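You operate a simulated robot arm through the tools that you are given. There is no shell and no other tool. Be economical: measure what you need, move in short steps, check, and stop when the job is done.

You are at the controls of a simulated robot arm. One attempt, no reset.

TASK
Put the scoop from the feed table on top of the stencil there.

It is judged by the outcome, as a careful person would: the job done as asked, and still so three seconds after it is handed in. It fails if anything else is knocked over, pushed out of place, dropped, spilled or broken.

THE ROBOT
A 7-joint arm with a two-finger parallel gripper, fixed in place. Base frame: the origin is at the foot of the arm, x ahead of it, y to its left, z up; the work surface is at about z = 0. Lengths are in mm, angles in degrees, forces in N, time in s.
With the tool pointing down near the work surface it reaches from about 220 to 580 mm from the base axis. Its first joint turns from -66.0 to 66.0 degrees. Payload 2.5 kg.
Tool frame: the origin (TCP) lies between the finger pads and is the grasp point; the fingertips stand 23 mm ahead of it; z points along the fingers, y is the line along which they close. The gripper opens to 94 mm. The fingers are 38 mm wide and 10 mm thick; the gripper's body (54 by 96 mm) begins 39 mm behind the TCP.
Orientation is told as [roll, pitch, yaw] about the base's x, y, z axes, in that order, counted from this pose: with the fingers straight down and closing along the base's y, the tool's x points along the base's -x, its y along +y and its z along -z.

THE INTERFACE
- The arm moves only by the tool apply_moves. Its argument "commands" is one flat list of numbers, 7 for each row, row after row: the shift along the base's x, y, z in units of 20 mm (1.0 is 20 mm), then the turn, a rotation vector about the base's x, y, z in units of 5 degrees (1.0 is 5 degrees), then the opening, from 0 (shut) to 1 (fully open). In form: [x, y, z, ax, ay, az, hand, x, y, z, ax, ay, az, hand, ...]. A call has 1 to 8 rows; each row shifts and turns the commanded pose from where the row before left it. A call with a number of a shift or a turn outside -1 to 1 is refused whole. Each row takes 0.2 s and may step no farther than 50 mm and 8.6 degrees from the row before; otherwise, or with a gripper value out of range, the whole call is refused. Where a pose cannot be reached the arm comes as near as it can. A force on the tool above 40 N (or 10 N above the force at the start of the call, whichever is more), or a blocked arm, ends the call early, and 0.2 s more pass. The fingers move at their own pace (about 108 mm/s each) and stop on an object; they squeeze with about 38 N. The grip force told is the motor's: it shows also when the fingers shut on nothing. Time passes only in rows, and 0.2 s behind the last, so rows that do not move let the fingers close. It gives the time, the measured TCP pose, the force on the tool (base axes), the opening and the grip force at its end, in the units of the frame above (readings bear some noise).
- Cameras (640 x 400 px; columns grow to the right, rows downward): "scene" is fixed at [128.3, -417.3, 541.3]; the picture's right is [0.73, -0.69, 0.00], its down [-0.40, -0.43, -0.81] and it looks along [0.55, 0.59, -0.59] (base axes); focal length 343 px, centre (320, 200). "wrist" rides on the gripper at [-39, 0, -44] in the tool frame; the picture's right is [0.00, -1.00, 0.00], its down [0.97, 0.00, -0.24] and it looks along [0.24, 0.00, 0.97] (tool axes); focal length 218 px, centre (320, 200).
- snapshot(camera): a new picture of that camera. It takes no simulated time.
- point_at(camera, pixels): for up to 12 pixels [column, row] of the newest picture of that camera ("zoom" is the newest enlarged one), the place [x, y, z] in the base frame of the surface seen there, good to about 3 mm. It takes no simulated time.
- enlarge(camera, box): a new picture of the part [left, top, right, bottom] of that camera's present view, enlarged. It takes no simulated time.
- hand_in(): hands the job in; it is judged then, once.

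Keep the steps short. Do not move on a guess: measure, check each grasp and each placing, and mend mistakes. In all there are 60 turns and 20 pictures (those below and enlarged ones count). Leave the gripper open and the arm clear of the work at the hand-in unless told otherwise, and finish with a single line.

The tools are called after "Emit:" as a command line: name --argument value ..., lists and objects as JSON in quotes. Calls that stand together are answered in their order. apply_moves: Moves the arm, as the interface text tells. Its arguments: {"type":"object","properties":{"commands":{"type":"array"}},"required":["commands"]} The other tools are called the same way: snapshot (camera) takes a picture; point_at (camera, pixels) gives the place of the surface under pixels of a picture; enlarge (camera, box) takes an enlarged picture of a part of a camera's view; hand_in () hands the job in.

At the start:

```text
time_s: 0.0
position: [424.8, -66.2, 306.1]
tcp_rot: [0.0, 0.0, 0.0]
force: [-0.3, 0.4, 0.6]
grip_width: 94.2
grip_force: 0.0
```

scene: 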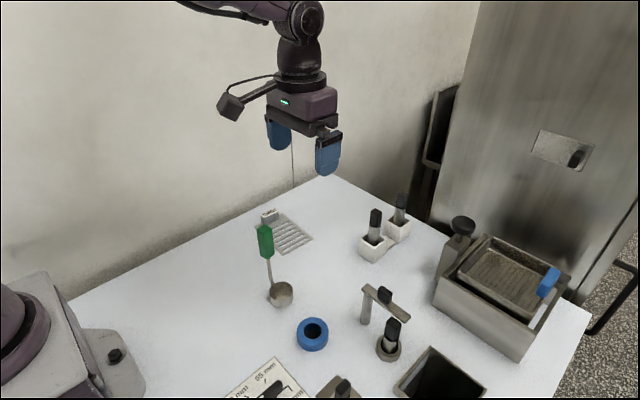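
wrist: 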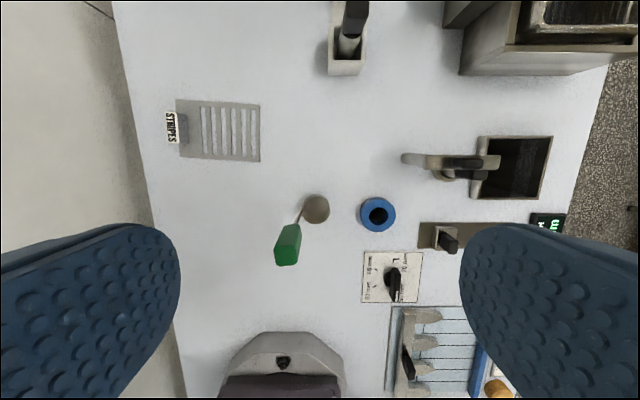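

I see a green-handled ladle at about (270,270) in the scene picture and a striped plate at (285,235). I'll enlarge both to see their shape.

Emit:
enlarge --camera "scene" --box '[220, 190, 348, 320]'

Emit:
enlarge --camera "wrist" --box '[150, 80, 420, 310]'

```text
3.08 times, centred on (284, 255) of scene
```

zoom: 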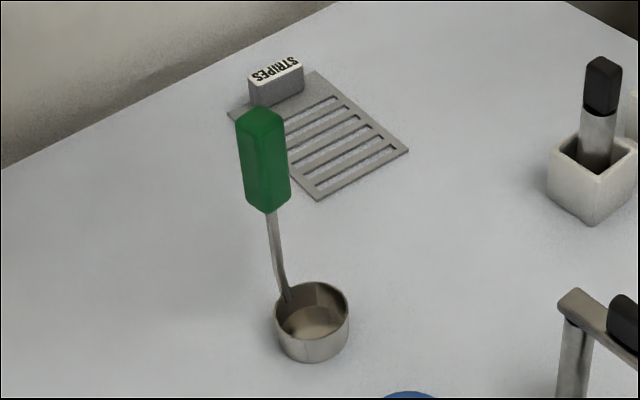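

```text
1.74 times, centred on (285, 195) of wrist
```

zoom: 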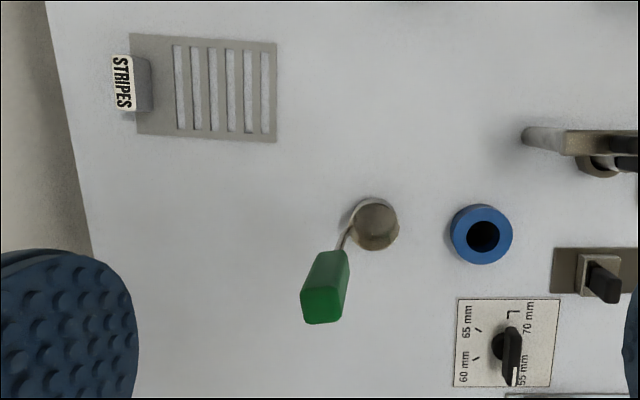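

The scoop stands upright on its cup with a nearly vertical green handle. The stencil is flat with slots and a label block at one end. I'll measure points on both in the wrist zoom.

Emit:
point_at --camera "zoom" --pixels '[[321, 306], [312, 292], [333, 291], [337, 255], [328, 270], [374, 222], [376, 246], [134, 38], [275, 46], [274, 139], [140, 132], [124, 85]]'

Emit:
point_at --camera "scene" --pixels '[[265, 229], [262, 240], [270, 240], [268, 254], [270, 268], [272, 280], [281, 296], [279, 302], [292, 290], [285, 232], [300, 240], [282, 240]]'

```text
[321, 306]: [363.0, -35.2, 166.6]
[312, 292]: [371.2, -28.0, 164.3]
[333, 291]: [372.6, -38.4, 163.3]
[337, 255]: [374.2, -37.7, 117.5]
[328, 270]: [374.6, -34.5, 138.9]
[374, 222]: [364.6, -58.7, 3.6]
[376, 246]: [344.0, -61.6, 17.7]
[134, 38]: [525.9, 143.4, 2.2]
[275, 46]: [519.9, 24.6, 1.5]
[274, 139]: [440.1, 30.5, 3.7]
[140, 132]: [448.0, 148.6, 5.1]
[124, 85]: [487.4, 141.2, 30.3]
```

```text
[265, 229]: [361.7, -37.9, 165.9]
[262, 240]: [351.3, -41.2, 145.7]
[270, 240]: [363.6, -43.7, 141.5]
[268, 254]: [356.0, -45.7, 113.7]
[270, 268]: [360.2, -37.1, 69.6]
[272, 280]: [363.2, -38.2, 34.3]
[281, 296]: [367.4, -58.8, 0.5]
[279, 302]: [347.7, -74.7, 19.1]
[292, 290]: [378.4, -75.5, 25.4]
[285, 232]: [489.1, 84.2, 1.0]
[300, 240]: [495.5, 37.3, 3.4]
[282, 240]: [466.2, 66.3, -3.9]
```

Handle centre is about (363, -37), spanning z 105–167. The cup centre is about (364, -60). The stencil spans x 440–526 and y 25–148, with its block at y ≈ 141. Next I go above the handle with the hand open and stop at z ≈ 206.

Emit:
apply_moves --commands '[-0.62, 0.29, -1, 0, 0, 0, 1, -0.62, 0.29, -1, 0, 0, 0, 1, -0.62, 0.29, -1, 0, 0, 0, 1, -0.62, 0.29, -1, 0, 0, 0, 1, -0.62, 0.29, -1, 0, 0, 0, 1, 0, 0, 0, 0, 0, 0, 1]'

Emit:
snapshot --camera "wrist"

```text
time_s: 1.4
position: [360.4, -36.5, 204.6]
tcp_rot: [0.0, 0.0, 0.0]
force: [0.4, 0.3, -0.2]
grip_width: 94.1
grip_force: 0.0
```

```text
15 pictures are left
```

wrist: 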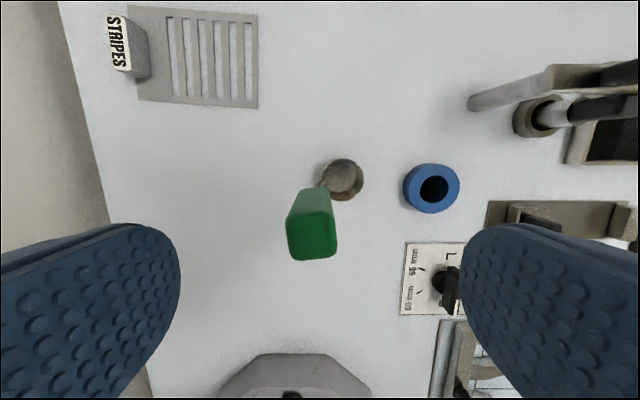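

The handle's end face sits at about (313,237) between the fingers. I'll measure its edges before going down.

Emit:
point_at --camera "wrist" --pixels '[[313, 237], [292, 240], [333, 234], [313, 218], [314, 255], [310, 200], [342, 180], [343, 192], [355, 178]]'

```text
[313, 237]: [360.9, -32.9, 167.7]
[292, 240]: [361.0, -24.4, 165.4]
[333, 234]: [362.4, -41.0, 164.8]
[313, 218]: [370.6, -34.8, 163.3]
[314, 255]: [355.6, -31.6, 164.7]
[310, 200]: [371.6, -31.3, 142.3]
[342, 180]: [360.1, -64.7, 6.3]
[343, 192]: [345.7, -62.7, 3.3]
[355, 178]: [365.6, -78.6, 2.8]
```

The handle centre is (362, -33). I shift +1.5 in x and +3.5 in y, then go down 65 mm to z ≈ 140.

Emit:
apply_moves --commands '[0.08, 0.17, 0, 0, 0, 0, 1, 0, 0, -0.8, 0, 0, 0, 1, 0, 0, -0.8, 0, 0, 0, 1, 0, 0, -0.8, 0, 0, 0, 1, 0, 0, -0.85, 0, 0, 0, 1, 0, 0, 0, 0, 0, 0, 1]'

Emit:
enlarge --camera "scene" --box '[200, 150, 360, 320]'

```text
time_s: 2.8
position: [362.8, -33.5, 140.2]
tcp_rot: [0.0, 0.0, -0.1]
force: [-0.2, 0.3, -0.5]
grip_width: 94.3
grip_force: 0.1
```

```text
2.35 times, centred on (280, 235) of scene
```

zoom: 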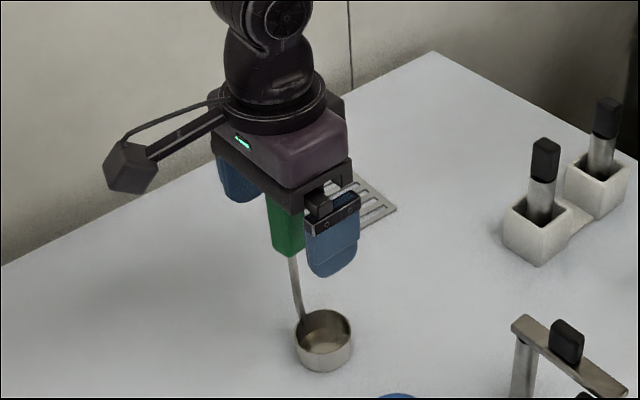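

The fingers straddle the green handle and the scoop is undisturbed. Now I close gradually.

Emit:
apply_moves --commands '[0, 0, 0, 0, 0, 0, 0.6, 0, 0, 0, 0, 0, 0, 0.4, 0, 0, 0, 0, 0, 0, 0.3, 0, 0, 0, 0, 0, 0, 0.2, 0, 0, 0, 0, 0, 0, 0.1, 0, 0, 0, 0, 0, 0, 0, 0, 0, 0, 0, 0, 0, 0]'

```text
time_s: 4.4
position: [364.0, -33.3, 140.7]
tcp_rot: [0.0, -0.1, 0.0]
force: [0.3, -0.9, 3.5]
grip_width: 21.9
grip_force: 37.8
```

Gripped at 21.9 mm width. I lift 60 mm and check the hold.

Emit:
apply_moves --commands '[0, 0, 0.5, 0, 0, 0, 0, 0, 0, 0.5, 0, 0, 0, 0, 0, 0, 1, 0, 0, 0, 0, 0, 0, 1, 0, 0, 0, 0, 0, 0, 0, 0, 0, 0, 0]'

Emit:
snapshot --camera "scene"

Emit:
snapshot --camera "wrist"

```text
time_s: 5.6
position: [364.8, -33.4, 201.9]
tcp_rot: [0.0, 0.0, -0.1]
force: [-0.5, -0.1, -1.9]
grip_width: 21.9
grip_force: 37.9
```

```text
13 pictures are left
```

scene: 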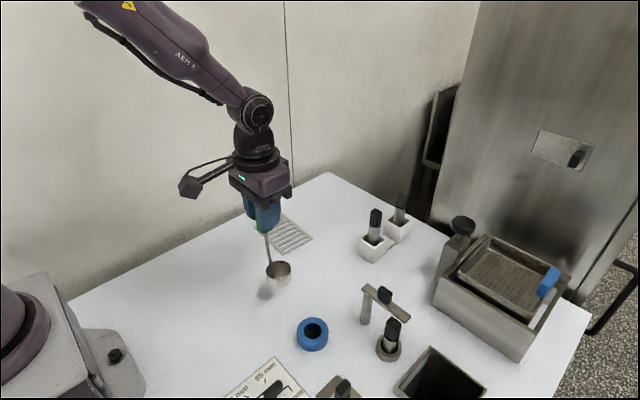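

```text
12 pictures are left
```

wrist: 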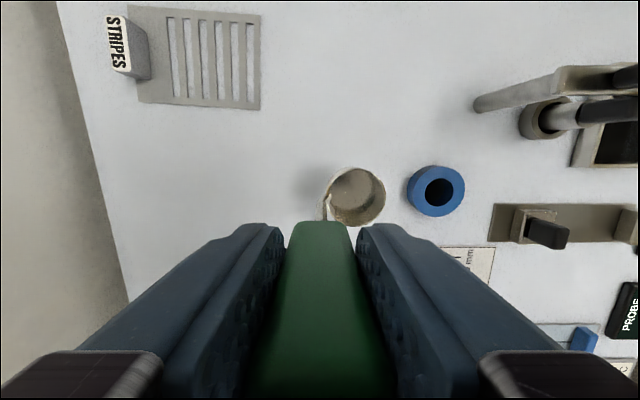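

The scoop came up level and is held. I measure the cup rim relative to the hand, and the stencil once more.

Emit:
point_at --camera "wrist" --pixels '[[356, 169], [384, 195], [355, 190], [332, 180], [357, 224], [341, 222], [130, 10], [258, 18], [258, 106], [140, 100], [170, 55], [150, 76]]'

Emit:
point_at --camera "scene" --pixels '[[266, 271], [290, 265], [278, 262], [278, 271], [272, 283], [280, 286], [289, 280]]'

```text
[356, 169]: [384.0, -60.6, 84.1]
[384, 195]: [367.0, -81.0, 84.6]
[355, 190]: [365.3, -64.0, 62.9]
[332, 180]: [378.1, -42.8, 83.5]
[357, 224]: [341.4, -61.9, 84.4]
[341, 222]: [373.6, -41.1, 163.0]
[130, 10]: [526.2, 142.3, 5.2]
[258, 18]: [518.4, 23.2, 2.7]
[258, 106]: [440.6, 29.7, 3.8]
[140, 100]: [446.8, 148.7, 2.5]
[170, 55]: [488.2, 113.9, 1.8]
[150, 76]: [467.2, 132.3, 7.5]
```

```text
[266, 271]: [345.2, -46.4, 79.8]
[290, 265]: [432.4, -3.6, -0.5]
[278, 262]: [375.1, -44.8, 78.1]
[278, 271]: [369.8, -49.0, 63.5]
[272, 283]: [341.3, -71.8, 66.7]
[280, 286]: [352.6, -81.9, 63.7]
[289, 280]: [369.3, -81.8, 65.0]
```

The cup centre is 2 mm behind and 28 mm to the -y side of the TCP. To put the cup at about (482, 80), clear of the block, the TCP goes to (484.5, 107.5). I carry it there level.

Emit:
apply_moves --commands '[0.4, 0.47, 0, 0, 0, 0, 0, 0.9, 1, 0, 0, 0, 0, 0, 0.9, 1, 0, 0, 0, 0, 0, 0.9, 1, 0, 0, 0, 0, 0, 0.9, 1, 0, 0, 0, 0, 0, 0.9, 1, 0, 0, 0, 0, 0, 0.9, 1, 0, 0, 0, 0, 0, 0.185, 0.57, 0, 0, 0, 0, 0]'

Emit:
snapshot --camera "wrist"

Emit:
snapshot --camera "scene"

```text
time_s: 7.4
position: [484.6, 107.4, 202.1]
tcp_rot: [0.0, 0.0, 0.0]
force: [-0.4, -0.2, -2.0]
grip_width: 21.8
grip_force: 37.8
```

```text
11 pictures are left
```

wrist: 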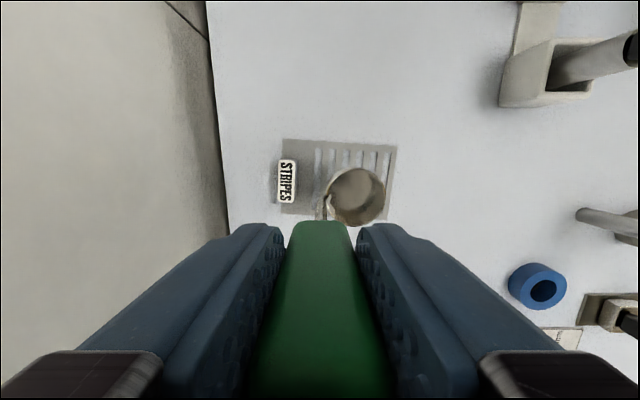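

```text
10 pictures are left
```

scene: 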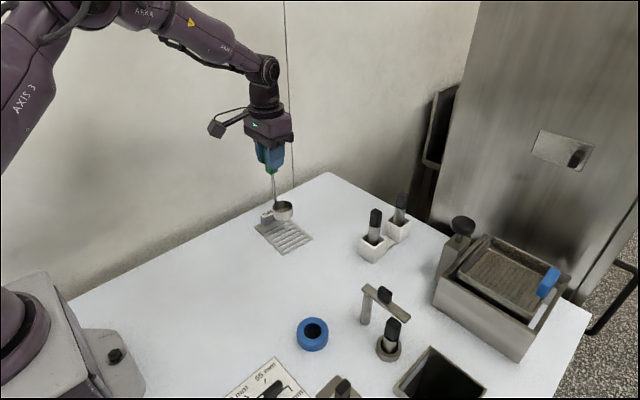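

Emit:
point_at --camera "wrist" --pixels '[[284, 141], [396, 147], [388, 218], [281, 211], [287, 180], [356, 170], [384, 195], [357, 224], [300, 160], [295, 190]]'

```text
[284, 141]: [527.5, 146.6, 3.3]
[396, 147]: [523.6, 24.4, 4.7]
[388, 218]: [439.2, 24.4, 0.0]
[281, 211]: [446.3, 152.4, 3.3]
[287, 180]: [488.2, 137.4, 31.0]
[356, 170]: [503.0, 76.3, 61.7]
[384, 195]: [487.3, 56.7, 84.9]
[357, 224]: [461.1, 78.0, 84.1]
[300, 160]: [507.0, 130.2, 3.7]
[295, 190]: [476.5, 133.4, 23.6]
```

The cup is over the stencil at about (483, 79), with the block clear. I lower 52 mm, easing off at the end.

Emit:
apply_moves --commands '[0, 0, -0.5, 0, 0, 0, 0, 0, 0, -0.7, 0, 0, 0, 0, 0, 0, -0.7, 0, 0, 0, 0, 0, 0, -0.5, 0, 0, 0, 0, 0, 0, -0.2, 0, 0, 0, 0, 0, 0, 0, 0, 0, 0, 0]'

```text
time_s: 8.8
position: [484.7, 106.9, 148.4]
tcp_rot: [0.0, 0.0, 0.0]
force: [1.1, -0.1, -0.8]
grip_width: 21.7
grip_force: 38.2
```

Now at z 148.4 with contact expected near 143. I take 1.5 mm steps and watch the force.

Emit:
apply_moves --commands '[0, 0, -0.075, 0, 0, 0, 0, 0, 0, -0.075, 0, 0, 0, 0, 0, 0, 0, 0, 0, 0, 0]'

Emit:
apply_moves --commands '[0, 0, -0.05, 0, 0, 0, 0, 0, 0, -0.05, 0, 0, 0, 0, 0, 0, 0, 0, 0, 0, 0]'

Emit:
enlarge --camera "scene" --box '[220, 150, 348, 280]'

```text
time_s: 9.6
position: [483.5, 107.6, 144.4]
tcp_rot: [0.0, 0.0, 0.0]
force: [-0.1, 1.2, -2.3]
grip_width: 21.9
grip_force: 38.6
```

```text
time_s: 10.4
position: [485.5, 106.8, 144.5]
tcp_rot: [0.0, 0.1, -0.1]
force: [-2.6, 0.3, 3.8]
grip_width: 21.9
grip_force: 38.0
```

```text
3.08 times, centred on (284, 215) of scene
```

zoom: 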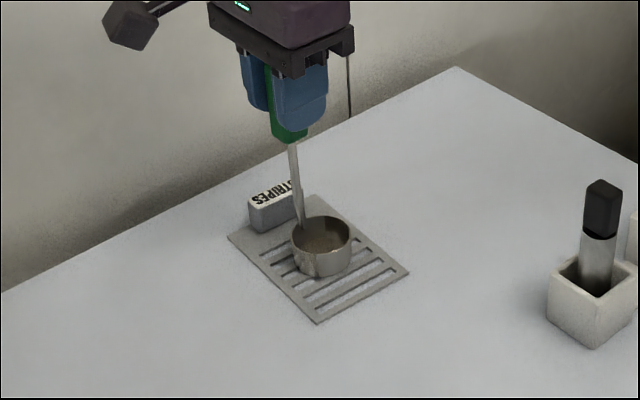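

The force has turned upward by about 6 N, so the cup rests on the stencil. I open gently.

Emit:
apply_moves --commands '[0, 0, 0, 0, 0, 0, 0.26, 0, 0, 0, 0, 0, 0, 0.32, 0, 0, 0, 0, 0, 0, 0.45, 0, 0, 0, 0, 0, 0, 0.7, 0, 0, 0, 0, 0, 0, 0.9, 0, 0, 0, 0, 0, 0, 0.9]'

Emit:
snapshot --camera "wrist"

```text
time_s: 11.8
position: [484.6, 106.8, 142.6]
tcp_rot: [0.0, 0.1, 0.0]
force: [0.7, -0.1, -0.1]
grip_width: 84.6
grip_force: 0.0
```

```text
8 pictures are left
```

wrist: 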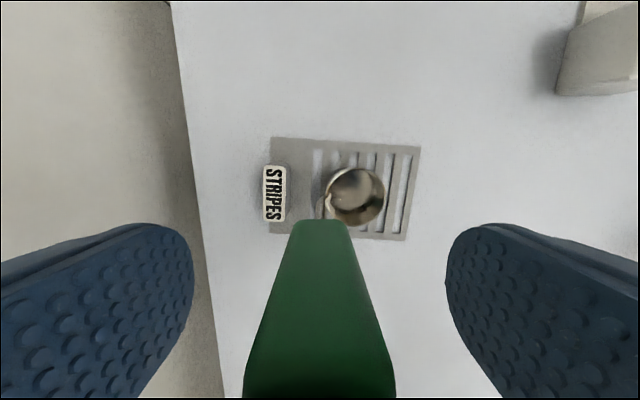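

The scoop stands freely between the open fingers. I raise straight up 120 mm and look.

Emit:
apply_moves --commands '[0, 0, 0.5, 0, 0, 0, 0.9, 0, 0, 0.9, 0, 0, 0, 0.9, 0, 0, 0.9, 0, 0, 0, 1, 0, 0, 0.9, 0, 0, 0, 1, 0, 0, 0.9, 0, 0, 0, 1, 0, 0, 0.9, 0, 0, 0, 1, 0, 0, 0.9, 0, 0, 0, 1, 0, 0, 0, 0, 0, 0, 1]'

Emit:
enlarge --camera "scene" --box '[220, 120, 380, 280]'

Emit:
snapshot --camera "wrist"

```text
time_s: 13.6
position: [484.4, 107.5, 261.2]
tcp_rot: [0.0, 0.0, 0.0]
force: [0.6, 0.6, 0.4]
grip_width: 94.2
grip_force: 0.0
```

```text
2.50 times, centred on (300, 200) of scene
```

zoom: 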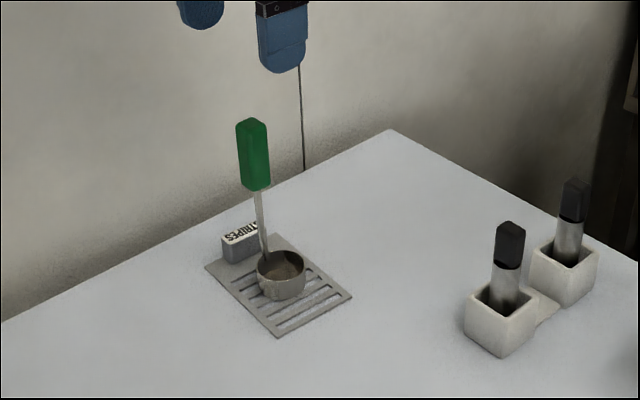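

```text
6 pictures are left
```

wrist: 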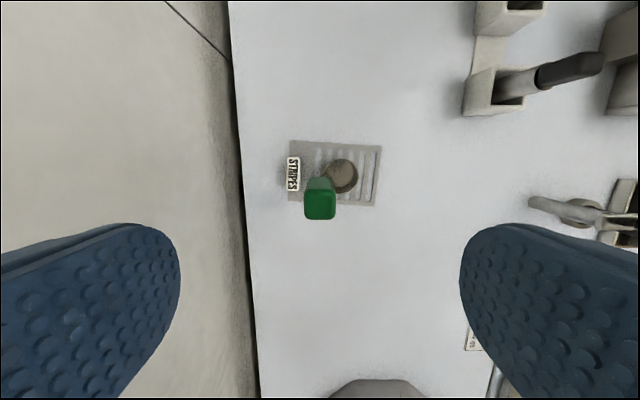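

The scoop stands upright on the stencil, the stencil hasn't moved, and the arm is clear with the gripper open. I hand in.

Emit:
hand_in

```text
The job is handed in.
```

The scoop is standing upright on top of the stencil, nothing else was disturbed, and the job is handed in with the gripper open and the arm clear.
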